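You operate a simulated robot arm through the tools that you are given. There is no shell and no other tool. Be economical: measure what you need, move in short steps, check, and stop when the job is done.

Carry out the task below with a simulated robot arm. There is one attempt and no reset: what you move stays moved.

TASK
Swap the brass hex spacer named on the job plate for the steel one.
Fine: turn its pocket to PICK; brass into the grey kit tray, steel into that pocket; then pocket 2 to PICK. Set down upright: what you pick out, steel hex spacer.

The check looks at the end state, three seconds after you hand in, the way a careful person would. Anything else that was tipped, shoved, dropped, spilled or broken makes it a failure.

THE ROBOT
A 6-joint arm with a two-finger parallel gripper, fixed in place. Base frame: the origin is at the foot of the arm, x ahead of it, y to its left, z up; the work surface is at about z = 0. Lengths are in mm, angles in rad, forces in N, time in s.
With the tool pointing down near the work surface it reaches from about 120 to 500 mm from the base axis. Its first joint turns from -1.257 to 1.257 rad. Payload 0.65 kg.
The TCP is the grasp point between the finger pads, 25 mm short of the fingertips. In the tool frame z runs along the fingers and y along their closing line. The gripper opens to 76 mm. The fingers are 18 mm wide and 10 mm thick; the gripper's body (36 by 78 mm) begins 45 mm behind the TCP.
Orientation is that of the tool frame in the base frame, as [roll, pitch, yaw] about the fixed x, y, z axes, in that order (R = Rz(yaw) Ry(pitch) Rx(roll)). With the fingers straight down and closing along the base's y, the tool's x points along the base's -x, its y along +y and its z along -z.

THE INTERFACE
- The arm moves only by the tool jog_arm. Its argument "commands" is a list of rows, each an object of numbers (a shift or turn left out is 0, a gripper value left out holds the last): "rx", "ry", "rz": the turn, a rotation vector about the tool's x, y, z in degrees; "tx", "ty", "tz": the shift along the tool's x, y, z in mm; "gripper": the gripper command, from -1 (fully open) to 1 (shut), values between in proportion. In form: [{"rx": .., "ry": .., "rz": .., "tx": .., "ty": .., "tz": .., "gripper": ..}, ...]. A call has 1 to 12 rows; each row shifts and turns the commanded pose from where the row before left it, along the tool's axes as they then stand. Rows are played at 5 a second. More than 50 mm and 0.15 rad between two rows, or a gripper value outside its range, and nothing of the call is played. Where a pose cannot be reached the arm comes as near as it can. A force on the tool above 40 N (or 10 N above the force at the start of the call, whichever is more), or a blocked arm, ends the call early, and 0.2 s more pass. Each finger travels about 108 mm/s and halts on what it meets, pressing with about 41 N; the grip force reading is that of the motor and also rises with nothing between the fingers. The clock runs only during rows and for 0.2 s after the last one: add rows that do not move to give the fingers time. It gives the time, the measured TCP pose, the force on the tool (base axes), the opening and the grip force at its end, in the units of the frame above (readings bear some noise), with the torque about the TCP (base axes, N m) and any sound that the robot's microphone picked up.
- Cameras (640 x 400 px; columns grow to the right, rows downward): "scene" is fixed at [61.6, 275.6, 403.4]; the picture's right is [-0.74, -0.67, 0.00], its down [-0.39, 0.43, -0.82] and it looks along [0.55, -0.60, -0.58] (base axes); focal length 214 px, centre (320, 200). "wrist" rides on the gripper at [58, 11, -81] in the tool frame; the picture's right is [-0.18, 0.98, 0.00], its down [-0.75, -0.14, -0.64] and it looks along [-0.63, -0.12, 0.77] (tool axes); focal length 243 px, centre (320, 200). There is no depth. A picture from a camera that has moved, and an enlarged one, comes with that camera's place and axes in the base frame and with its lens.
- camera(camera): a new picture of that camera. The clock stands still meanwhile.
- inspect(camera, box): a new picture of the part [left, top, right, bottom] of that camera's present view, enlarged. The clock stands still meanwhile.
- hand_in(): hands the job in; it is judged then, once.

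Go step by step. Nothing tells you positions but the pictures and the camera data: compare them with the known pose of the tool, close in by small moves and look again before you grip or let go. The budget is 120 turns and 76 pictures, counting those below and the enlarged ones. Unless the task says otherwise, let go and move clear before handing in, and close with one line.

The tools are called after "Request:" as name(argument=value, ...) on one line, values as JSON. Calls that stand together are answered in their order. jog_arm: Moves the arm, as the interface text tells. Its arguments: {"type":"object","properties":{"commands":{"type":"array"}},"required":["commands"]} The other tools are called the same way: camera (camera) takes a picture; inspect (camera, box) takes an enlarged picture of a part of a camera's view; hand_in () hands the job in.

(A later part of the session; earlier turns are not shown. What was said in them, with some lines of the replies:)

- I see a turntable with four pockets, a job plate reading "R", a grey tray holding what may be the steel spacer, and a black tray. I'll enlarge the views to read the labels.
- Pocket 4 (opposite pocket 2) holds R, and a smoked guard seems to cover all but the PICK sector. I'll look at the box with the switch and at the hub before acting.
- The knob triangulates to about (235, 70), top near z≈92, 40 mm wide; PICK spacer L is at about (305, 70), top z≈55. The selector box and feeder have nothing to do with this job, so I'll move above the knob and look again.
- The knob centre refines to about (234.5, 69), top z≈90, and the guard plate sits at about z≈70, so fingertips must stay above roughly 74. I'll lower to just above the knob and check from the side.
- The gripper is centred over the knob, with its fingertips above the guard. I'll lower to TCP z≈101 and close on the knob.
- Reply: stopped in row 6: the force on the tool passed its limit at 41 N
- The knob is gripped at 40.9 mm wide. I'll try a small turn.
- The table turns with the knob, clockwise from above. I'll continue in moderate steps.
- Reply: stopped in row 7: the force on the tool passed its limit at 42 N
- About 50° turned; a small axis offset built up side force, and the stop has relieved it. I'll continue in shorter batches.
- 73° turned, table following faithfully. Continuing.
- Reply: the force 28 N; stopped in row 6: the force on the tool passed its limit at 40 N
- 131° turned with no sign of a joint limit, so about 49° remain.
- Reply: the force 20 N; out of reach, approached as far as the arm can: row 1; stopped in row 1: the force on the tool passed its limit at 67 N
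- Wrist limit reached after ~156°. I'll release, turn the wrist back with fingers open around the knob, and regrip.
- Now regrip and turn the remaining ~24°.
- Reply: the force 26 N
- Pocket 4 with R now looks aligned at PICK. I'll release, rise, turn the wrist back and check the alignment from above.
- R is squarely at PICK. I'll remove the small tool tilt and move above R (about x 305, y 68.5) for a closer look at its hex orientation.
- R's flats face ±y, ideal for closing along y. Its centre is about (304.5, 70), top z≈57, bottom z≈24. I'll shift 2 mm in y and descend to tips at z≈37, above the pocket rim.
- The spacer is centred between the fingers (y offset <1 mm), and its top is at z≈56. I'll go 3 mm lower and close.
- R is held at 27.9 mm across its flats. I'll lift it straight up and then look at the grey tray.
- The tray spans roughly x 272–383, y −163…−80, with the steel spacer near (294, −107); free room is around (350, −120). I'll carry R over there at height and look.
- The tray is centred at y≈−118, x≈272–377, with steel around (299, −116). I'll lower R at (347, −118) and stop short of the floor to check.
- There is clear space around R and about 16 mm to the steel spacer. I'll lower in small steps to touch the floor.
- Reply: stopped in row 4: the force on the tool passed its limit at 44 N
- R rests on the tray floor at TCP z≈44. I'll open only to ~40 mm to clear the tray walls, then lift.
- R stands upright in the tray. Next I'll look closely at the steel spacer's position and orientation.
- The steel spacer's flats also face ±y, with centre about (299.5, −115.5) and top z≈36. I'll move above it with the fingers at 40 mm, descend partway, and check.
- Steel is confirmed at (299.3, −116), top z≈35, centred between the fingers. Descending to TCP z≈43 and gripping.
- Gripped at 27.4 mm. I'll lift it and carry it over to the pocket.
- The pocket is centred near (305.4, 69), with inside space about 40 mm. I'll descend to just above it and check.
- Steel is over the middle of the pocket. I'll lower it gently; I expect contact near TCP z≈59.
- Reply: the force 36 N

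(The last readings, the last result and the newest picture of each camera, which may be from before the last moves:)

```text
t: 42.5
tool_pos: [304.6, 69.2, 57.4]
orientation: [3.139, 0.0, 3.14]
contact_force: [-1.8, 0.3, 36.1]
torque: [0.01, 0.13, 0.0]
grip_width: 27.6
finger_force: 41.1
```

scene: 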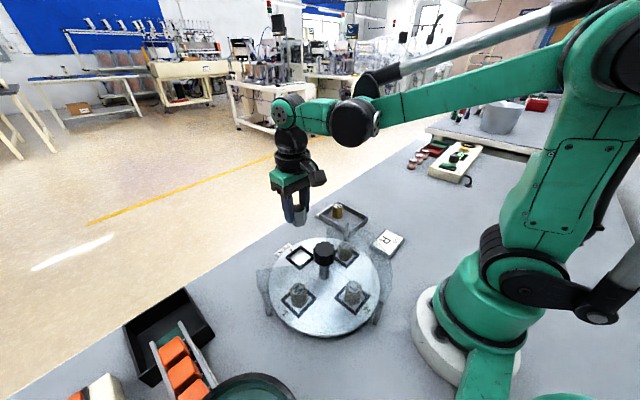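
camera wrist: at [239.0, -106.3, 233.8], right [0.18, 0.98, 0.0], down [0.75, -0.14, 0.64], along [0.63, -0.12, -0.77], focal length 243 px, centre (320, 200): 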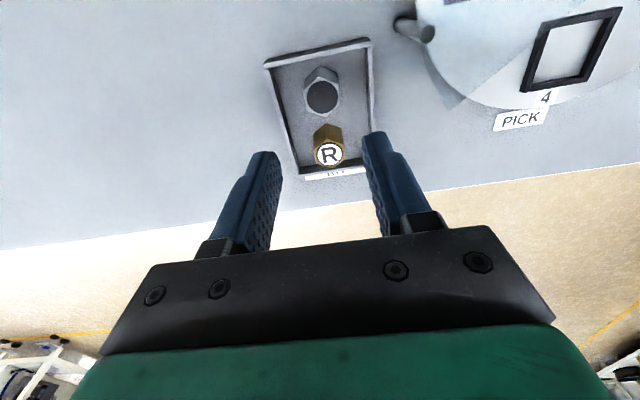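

Contact with the pocket floor: 36 N at z≈57.4. I'll ease off slightly, open, and lift clear.

Request:
jog_arm(commands=[{"tz": -1}, {"gripper": 0.15}, {"gripper": -0.2}, {}, {"tz": -10}, {"tz": -20}, {"tz": -30}, {"tz": -30}, {}])

Request:
inspect(camera="wrist", box=[200, 40, 440, 220])

Request:
inspect(camera="scene", box=[250, 190, 410, 350])

```text
t: 44.5
tool_pos: [304.4, 68.5, 147.9]
orientation: [3.141, 0.001, -3.141]
contact_force: [0.8, -0.9, -0.4]
torque: [0.01, -0.01, -0.01]
grip_width: 45.6
finger_force: 0.1
```

```text
2.22 times, centred on (320, 130) of wrist
camera zoom: at [246.4, 78.8, 227.8], right [0.18, 0.98, 0.0], down [0.75, -0.14, 0.64], along [0.63, -0.12, -0.77], focal length 539 px, centre (320, 356)
```

zoom: 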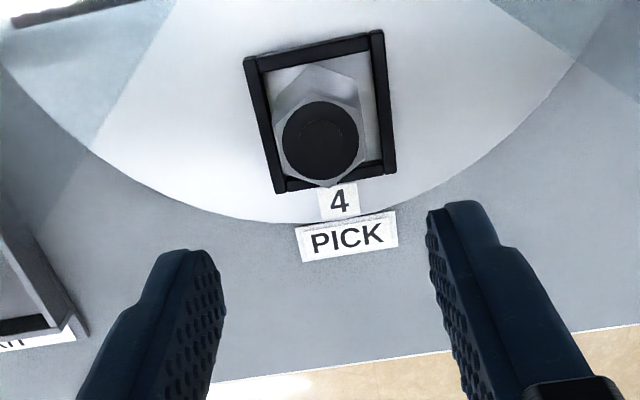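

```text
2.50 times, centred on (330, 270) of scene
camera zoom: at [61.6, 275.6, 403.4], right [-0.74, -0.67, 0.0], down [-0.39, 0.43, -0.82], along [0.55, -0.6, -0.58], focal length 536 px, centre (295, 25)
```

zoom: 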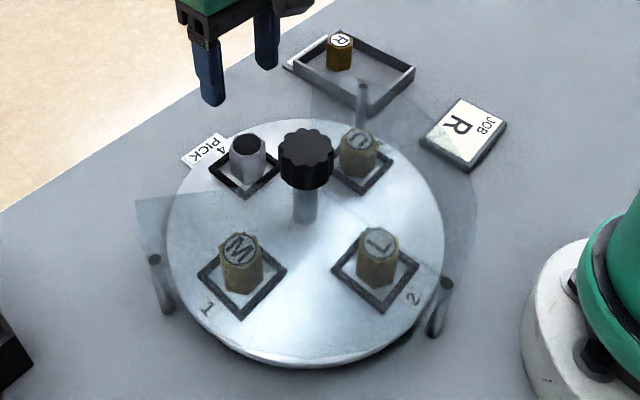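

Steel stands upright in pocket 4. Next is pocket 2 to PICK, another 180°; I'll go back above the knob and pre-turn the wrist 30° the other way so one grip covers it.

Request:
jog_arm(commands=[{"tx": 20, "ty": 0.7, "tz": -20, "gripper": -1}, {"tx": 30}, {"tx": 19.4}, {"rz": -8}, {"rz": -8}, {"rz": -8}, {"rz": -6}, {}])

Request:
jog_arm(commands=[{"tz": 20}, {"tz": 25}, {"tz": 11}, {}])

Request:
inspect(camera="scene", box=[260, 180, 400, 320])

```text
t: 46.3
tool_pos: [235.0, 68.9, 168.5]
orientation: [-3.142, -0.001, -2.616]
contact_force: [0.4, 0.5, 0.2]
torque: [0.0, 0.0, -0.04]
grip_width: 75.9
finger_force: 0.0
```

```text
t: 47.3
tool_pos: [234.8, 69.9, 111.5]
orientation: [3.141, 0.0, -2.619]
contact_force: [-0.3, -0.1, 0.1]
torque: [-0.02, -0.01, 0.02]
grip_width: 76.2
finger_force: 0.1
```

```text
2.86 times, centred on (330, 250) of scene
camera zoom: at [61.6, 275.6, 403.4], right [-0.74, -0.67, 0.0], down [-0.39, 0.43, -0.82], along [0.55, -0.6, -0.58], focal length 613 px, centre (291, 57)
```

zoom: 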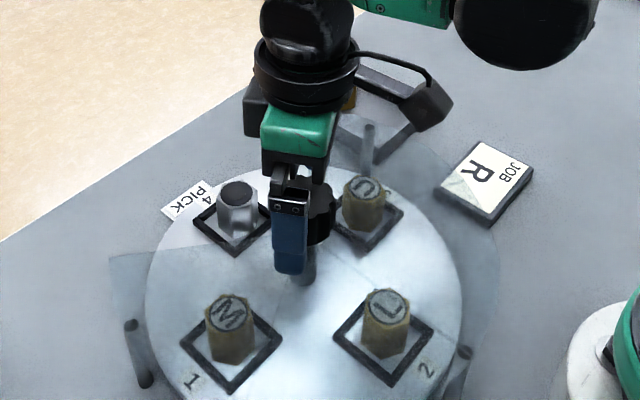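

Pre-turned and centred. I'll lower to z≈101 and grip the knob.

Request:
jog_arm(commands=[{"tz": 10.5}, {"gripper": -0.2}, {"gripper": 0.3}, {"gripper": 0.3}, {}])

Request:
jog_arm(commands=[{"rz": 4}, {"rz": 5}, {"rz": 6}, {"rz": 6}, {"rz": 6}, {}])

Request:
jog_arm(commands=[{"rz": 4}, {"rz": 5}, {"rz": 6}, {"rz": 6}, {"rz": 6}, {}])

Request:
inspect(camera="scene", box=[260, 180, 400, 320])

```text
t: 48.5
tool_pos: [235.3, 68.9, 99.4]
orientation: [3.138, -0.001, -2.618]
contact_force: [0.2, 10.6, -13.5]
torque: [-0.18, 0.45, -0.03]
grip_width: 41.2
finger_force: 45.4
```

```text
t: 49.9
tool_pos: [235.8, 70.6, 101.5]
orientation: [3.141, 0.0, -3.09]
contact_force: [-5.9, 19.2, -0.4]
torque: [0.07, 0.07, 0.0]
grip_width: 42.2
finger_force: 9.8
```

```text
t: 51.3
tool_pos: [235.8, 69.3, 101.9]
orientation: [3.141, -0.001, 2.723]
contact_force: [4.4, 19.5, -2.6]
torque: [-0.03, 0.17, 0.0]
grip_width: 41.1
finger_force: 44.3
```

```text
2.86 times, centred on (330, 250) of scene
camera zoom: at [61.6, 275.6, 403.4], right [-0.74, -0.67, 0.0], down [-0.39, 0.43, -0.82], along [0.55, -0.6, -0.58], focal length 613 px, centre (291, 57)
```

zoom: 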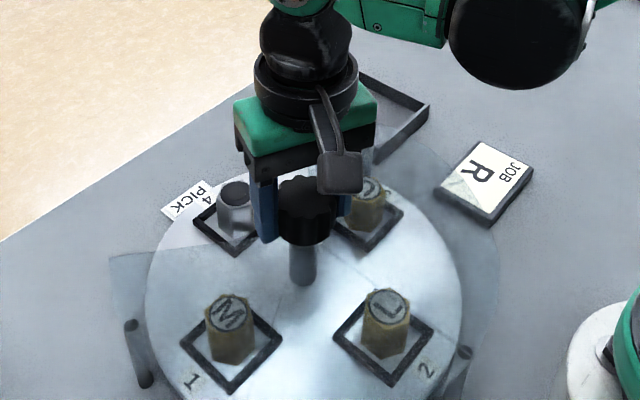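

The fingers slipped over the knob's lobes and the table has not moved. I'll tighten the grip command and try a small turn.

Request:
jog_arm(commands=[{"gripper": 0.6}, {"gripper": 1}, {}, {}])

Request:
jog_arm(commands=[{"rz": 4}, {"rz": 5}, {"rz": 5}, {}])

Request:
inspect(camera="scene", box=[260, 180, 400, 320])

```text
t: 52.3
tool_pos: [235.8, 70.1, 100.8]
orientation: [3.14, 0.0, 2.723]
contact_force: [13.7, 18.9, -5.2]
torque: [0.12, -0.08, -0.04]
grip_width: 41.1
finger_force: 45.3
```

```text
t: 53.3
tool_pos: [236.4, 69.1, 101.3]
orientation: [3.141, -0.001, 2.477]
contact_force: [1.5, 21.9, -4.8]
torque: [-0.36, -0.01, 0.64]
grip_width: 41.6
finger_force: 45.0
```

```text
2.86 times, centred on (330, 250) of scene
camera zoom: at [61.6, 275.6, 403.4], right [-0.74, -0.67, 0.0], down [-0.39, 0.43, -0.82], along [0.55, -0.6, -0.58], focal length 613 px, centre (291, 57)
```

zoom: 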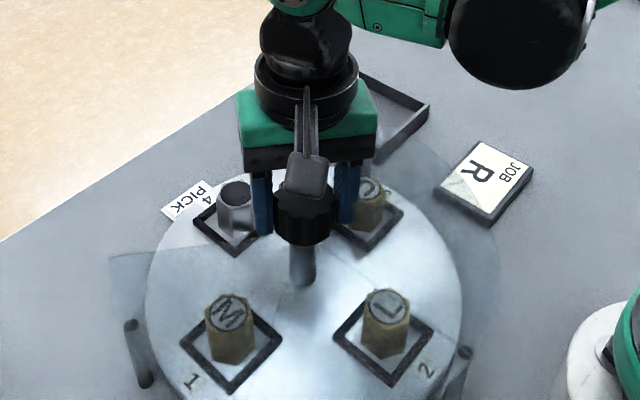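

There is firm clockwise resistance (0.64 N·m) and the table stays put, so this is likely an end stop. I'll release, wind the wrist to its clockwise end, regrip and turn counter-clockwise instead.

Request:
jog_arm(commands=[{"rz": -4}, {"gripper": -1}, {}, {"rz": 8}, {"rz": 8}, {"rz": 8}, {"rz": 8}, {"rz": 8}, {"rz": 8}, {"rz": 8}, {}])

Request:
jog_arm(commands=[{"rz": 8}, {"rz": 8}, {"rz": 8}, {"rz": 8}, {"rz": 8}, {"rz": 8}, {}])

Request:
inspect(camera="scene", box=[260, 180, 400, 320])

```text
t: 55.7
tool_pos: [235.3, 69.4, 100.2]
orientation: [-3.141, -0.001, 1.57]
contact_force: [-0.3, -0.7, -0.2]
torque: [-0.01, -0.04, -0.03]
grip_width: 76.1
finger_force: 0.0
```

```text
t: 57.3
tool_pos: [236.2, 69.3, 102.5]
orientation: [-3.141, 0.0, 0.733]
contact_force: [-0.5, 0.3, -0.8]
torque: [-0.01, -0.01, 0.01]
grip_width: 76.1
finger_force: 0.1
```

```text
2.86 times, centred on (330, 250) of scene
camera zoom: at [61.6, 275.6, 403.4], right [-0.74, -0.67, 0.0], down [-0.39, 0.43, -0.82], along [0.55, -0.6, -0.58], focal length 613 px, centre (291, 57)
```

zoom: 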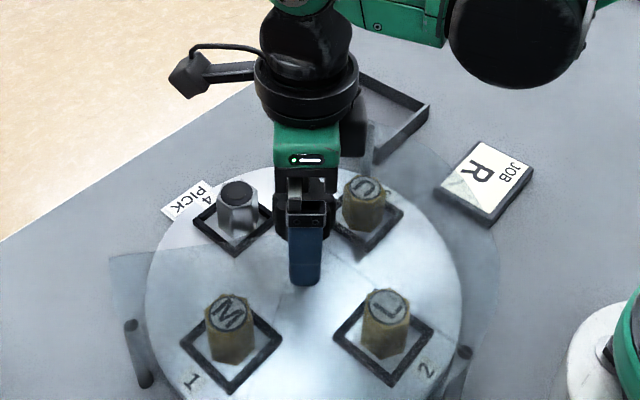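

Slightly more wind-up, then grip and test a small counter-clockwise turn.

Request:
jog_arm(commands=[{"rz": 6}, {"rz": 6}, {}, {"gripper": -0.2}, {"gripper": 0.5}, {}, {}])

Request:
jog_arm(commands=[{"rz": -4}, {"rz": -5}, {"rz": -5}, {}])

Request:
inspect(camera="scene", box=[260, 180, 400, 320])

```text
t: 58.9
tool_pos: [235.0, 70.0, 101.2]
orientation: [-3.138, 0.0, 0.525]
contact_force: [-12.0, 23.1, -4.4]
torque: [-0.05, -0.12, -0.04]
grip_width: 41.2
finger_force: 45.4
```

```text
t: 59.9
tool_pos: [235.4, 70.4, 101.9]
orientation: [-3.137, -0.002, 0.772]
contact_force: [-1.6, 3.1, -3.0]
torque: [-0.42, -0.03, -0.01]
grip_width: 41.1
finger_force: 44.8
stopped in row 4: the force on the tool passed its limit at 41 N (the readings are from after the stop); the commanded pose is now the measured one
```

```text
2.86 times, centred on (330, 250) of scene
camera zoom: at [61.6, 275.6, 403.4], right [-0.74, -0.67, 0.0], down [-0.39, 0.43, -0.82], along [0.55, -0.6, -0.58], focal length 613 px, centre (291, 57)
```

zoom: 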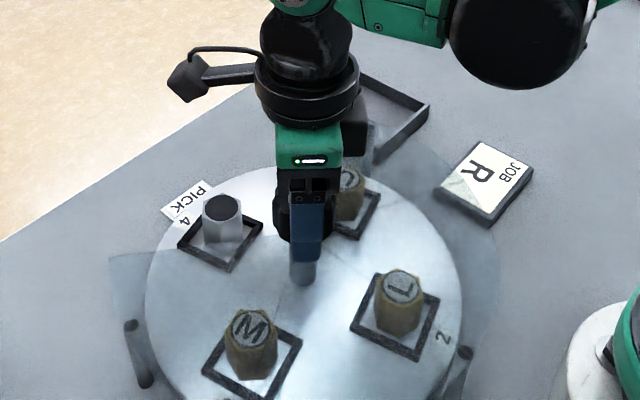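

Counter-clockwise turns freely, so clockwise was an end stop. Continuing in short batches.

Request:
jog_arm(commands=[{"rz": -4}, {"rz": -5}, {"rz": -6}, {"rz": -6}, {"rz": -5}, {}])

Request:
jog_arm(commands=[{"rz": -4}, {"rz": -5}, {"rz": -6}, {"rz": -6}, {"rz": -5}, {}])

Request:
inspect(camera="scene", box=[260, 180, 400, 320])

```text
t: 61.3
tool_pos: [234.5, 71.0, 101.3]
orientation: [-3.139, -0.004, 1.227]
contact_force: [-5.8, 2.1, 0.8]
torque: [-0.69, 0.19, 0.02]
grip_width: 41.2
finger_force: 44.7
```

```text
t: 62.7
tool_pos: [234.8, 69.8, 101.6]
orientation: [-3.14, -0.003, 1.681]
contact_force: [-13.0, -0.7, -6.2]
torque: [-0.71, -0.12, 0.04]
grip_width: 41.3
finger_force: 44.9
```

```text
2.86 times, centred on (330, 250) of scene
camera zoom: at [61.6, 275.6, 403.4], right [-0.74, -0.67, 0.0], down [-0.39, 0.43, -0.82], along [0.55, -0.6, -0.58], focal length 613 px, centre (291, 57)
```

zoom: 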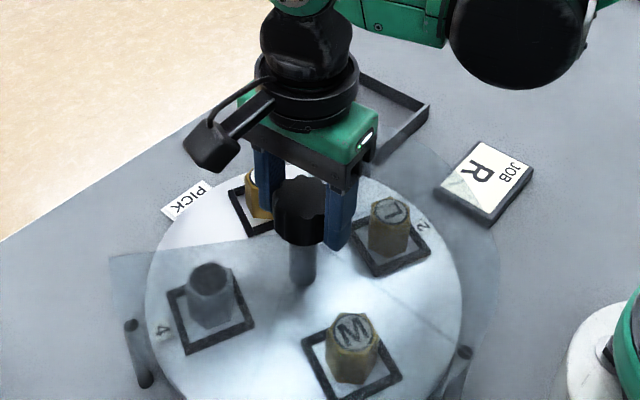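

Steel passes under the guard freely and stays upright, about 66° turned. Continuing.

Request:
jog_arm(commands=[{"rz": -4}, {"rz": -5}, {"rz": -6}, {"rz": -6}, {"rz": -5}, {}])

Request:
jog_arm(commands=[{"rz": -4}, {"rz": -5}, {"rz": -6}, {"rz": -6}, {"rz": -5}, {}])

Request:
jog_arm(commands=[{"rz": -4}, {"rz": -5}, {"rz": -6}, {"rz": -6}, {"rz": -5}, {}])

Request:
inspect(camera="scene", box=[260, 180, 400, 320])

```text
t: 64.1
tool_pos: [235.4, 68.9, 102.1]
orientation: [3.14, -0.007, 2.134]
contact_force: [-22.9, -4.1, 5.3]
torque: [0.83, 0.2, -0.05]
grip_width: 41.5
finger_force: 44.8
```

```text
t: 65.5
tool_pos: [235.2, 69.4, 102.0]
orientation: [3.139, -0.003, 2.588]
contact_force: [-19.1, -5.4, 10.6]
torque: [-0.43, 0.18, 0.03]
grip_width: 41.3
finger_force: 44.9
```

```text
t: 66.9
tool_pos: [235.7, 70.5, 100.9]
orientation: [3.139, -0.002, 3.042]
contact_force: [-12.6, -8.5, -12.2]
torque: [0.2, 0.8, 0.02]
grip_width: 41.3
finger_force: 44.8
```

```text
2.86 times, centred on (330, 250) of scene
camera zoom: at [61.6, 275.6, 403.4], right [-0.74, -0.67, 0.0], down [-0.39, 0.43, -0.82], along [0.55, -0.6, -0.58], focal length 613 px, centre (291, 57)
```

zoom: 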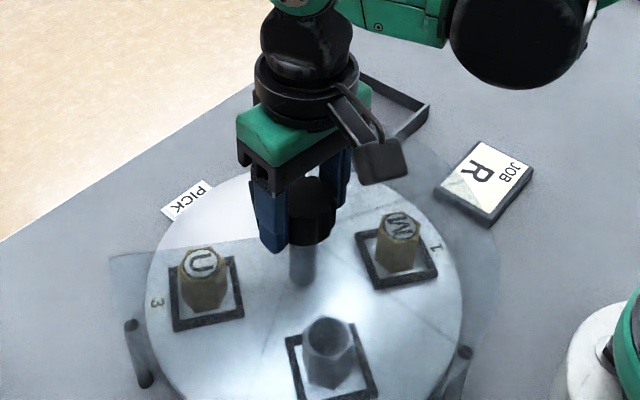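

About 144° turned, 36° remaining.

Request:
jog_arm(commands=[{"rz": -4}, {"rz": -5}, {"rz": -6}, {"rz": -6}, {"rz": -5}, {}])

Request:
jog_arm(commands=[{"rz": -4}, {"rz": -4}, {"rz": -1.8}, {}, {}])

Request:
inspect(camera="scene", box=[260, 180, 400, 320])

```text
t: 68.3
tool_pos: [235.1, 70.0, 101.7]
orientation: [3.137, 0.001, -2.787]
contact_force: [-13.8, -3.3, -20.4]
torque: [-0.12, -0.58, 0.07]
grip_width: 41.2
finger_force: 45.0
```

```text
t: 69.5
tool_pos: [235.3, 69.7, 101.8]
orientation: [3.14, 0.001, -2.618]
contact_force: [-7.0, -1.3, -17.9]
torque: [-0.25, 0.0, -0.07]
grip_width: 41.0
finger_force: 45.0
```

```text
2.86 times, centred on (330, 250) of scene
camera zoom: at [61.6, 275.6, 403.4], right [-0.74, -0.67, 0.0], down [-0.39, 0.43, -0.82], along [0.55, -0.6, -0.58], focal length 613 px, centre (291, 57)
```

zoom: 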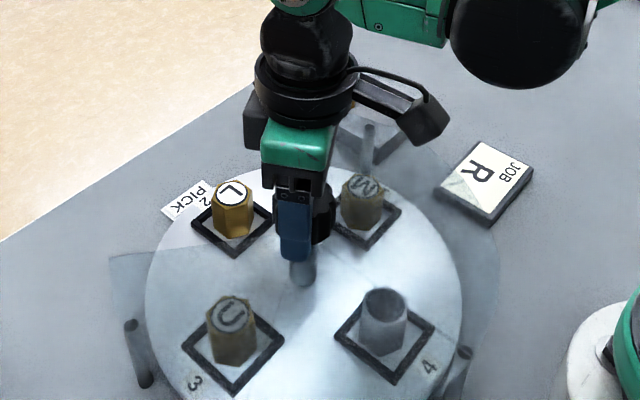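

Pocket 2 is at PICK, though it seems about 1° past the original spot. I'll turn back 1°, release, rise and compare with the starting picture.

Request:
jog_arm(commands=[{"rz": 1}, {}, {"gripper": -1}, {}, {"tz": -20}, {"tz": -40}, {"tz": -40}, {"rz": 8}, {"rz": 8}, {"rz": 8}, {"rz": 6}, {}])

Request:
inspect(camera="scene", box=[250, 190, 410, 350])

Request:
inspect(camera="wrist", box=[180, 0, 480, 200])

```text
t: 72.1
tool_pos: [236.2, 70.4, 201.3]
orientation: [3.136, -0.003, 3.123]
contact_force: [0.4, 0.5, 0.4]
torque: [0.02, 0.03, 0.01]
grip_width: 76.0
finger_force: 0.1
```

```text
2.50 times, centred on (330, 270) of scene
camera zoom: at [61.6, 275.6, 403.4], right [-0.74, -0.67, 0.0], down [-0.39, 0.43, -0.82], along [0.55, -0.6, -0.58], focal length 536 px, centre (295, 25)
```

zoom: 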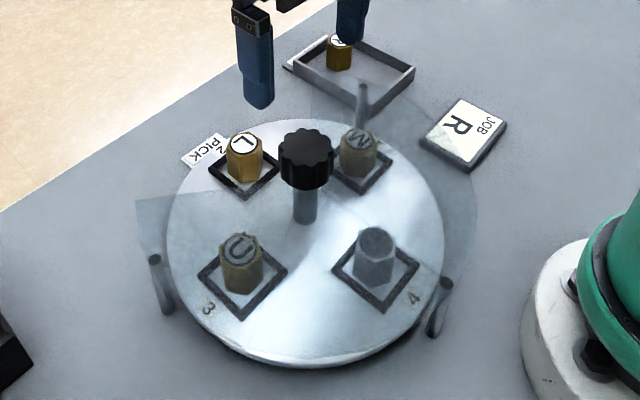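

```text
2.00 times, centred on (330, 100) of wrist
camera zoom: at [177.9, 80.6, 281.2], right [0.2, 0.98, 0.0], down [0.75, -0.16, 0.64], along [0.63, -0.13, -0.77], focal length 485 px, centre (300, 400)
```

zoom: 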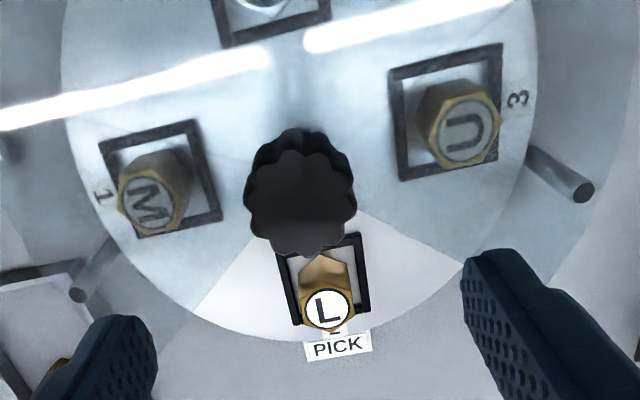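

Pocket 2 matches its starting alignment at PICK. Steel is upright in pocket 4, R is upright in the grey tray, nothing else has moved, and the gripper is clear, so I'm handing in.

Request:
hand_in()

```text
The job is handed in.
```

The swap is done and handed in: brass spacer R stands upright in the grey kit tray, the steel spacer stands upright in pocket 4, and pocket 2 is back at PICK.
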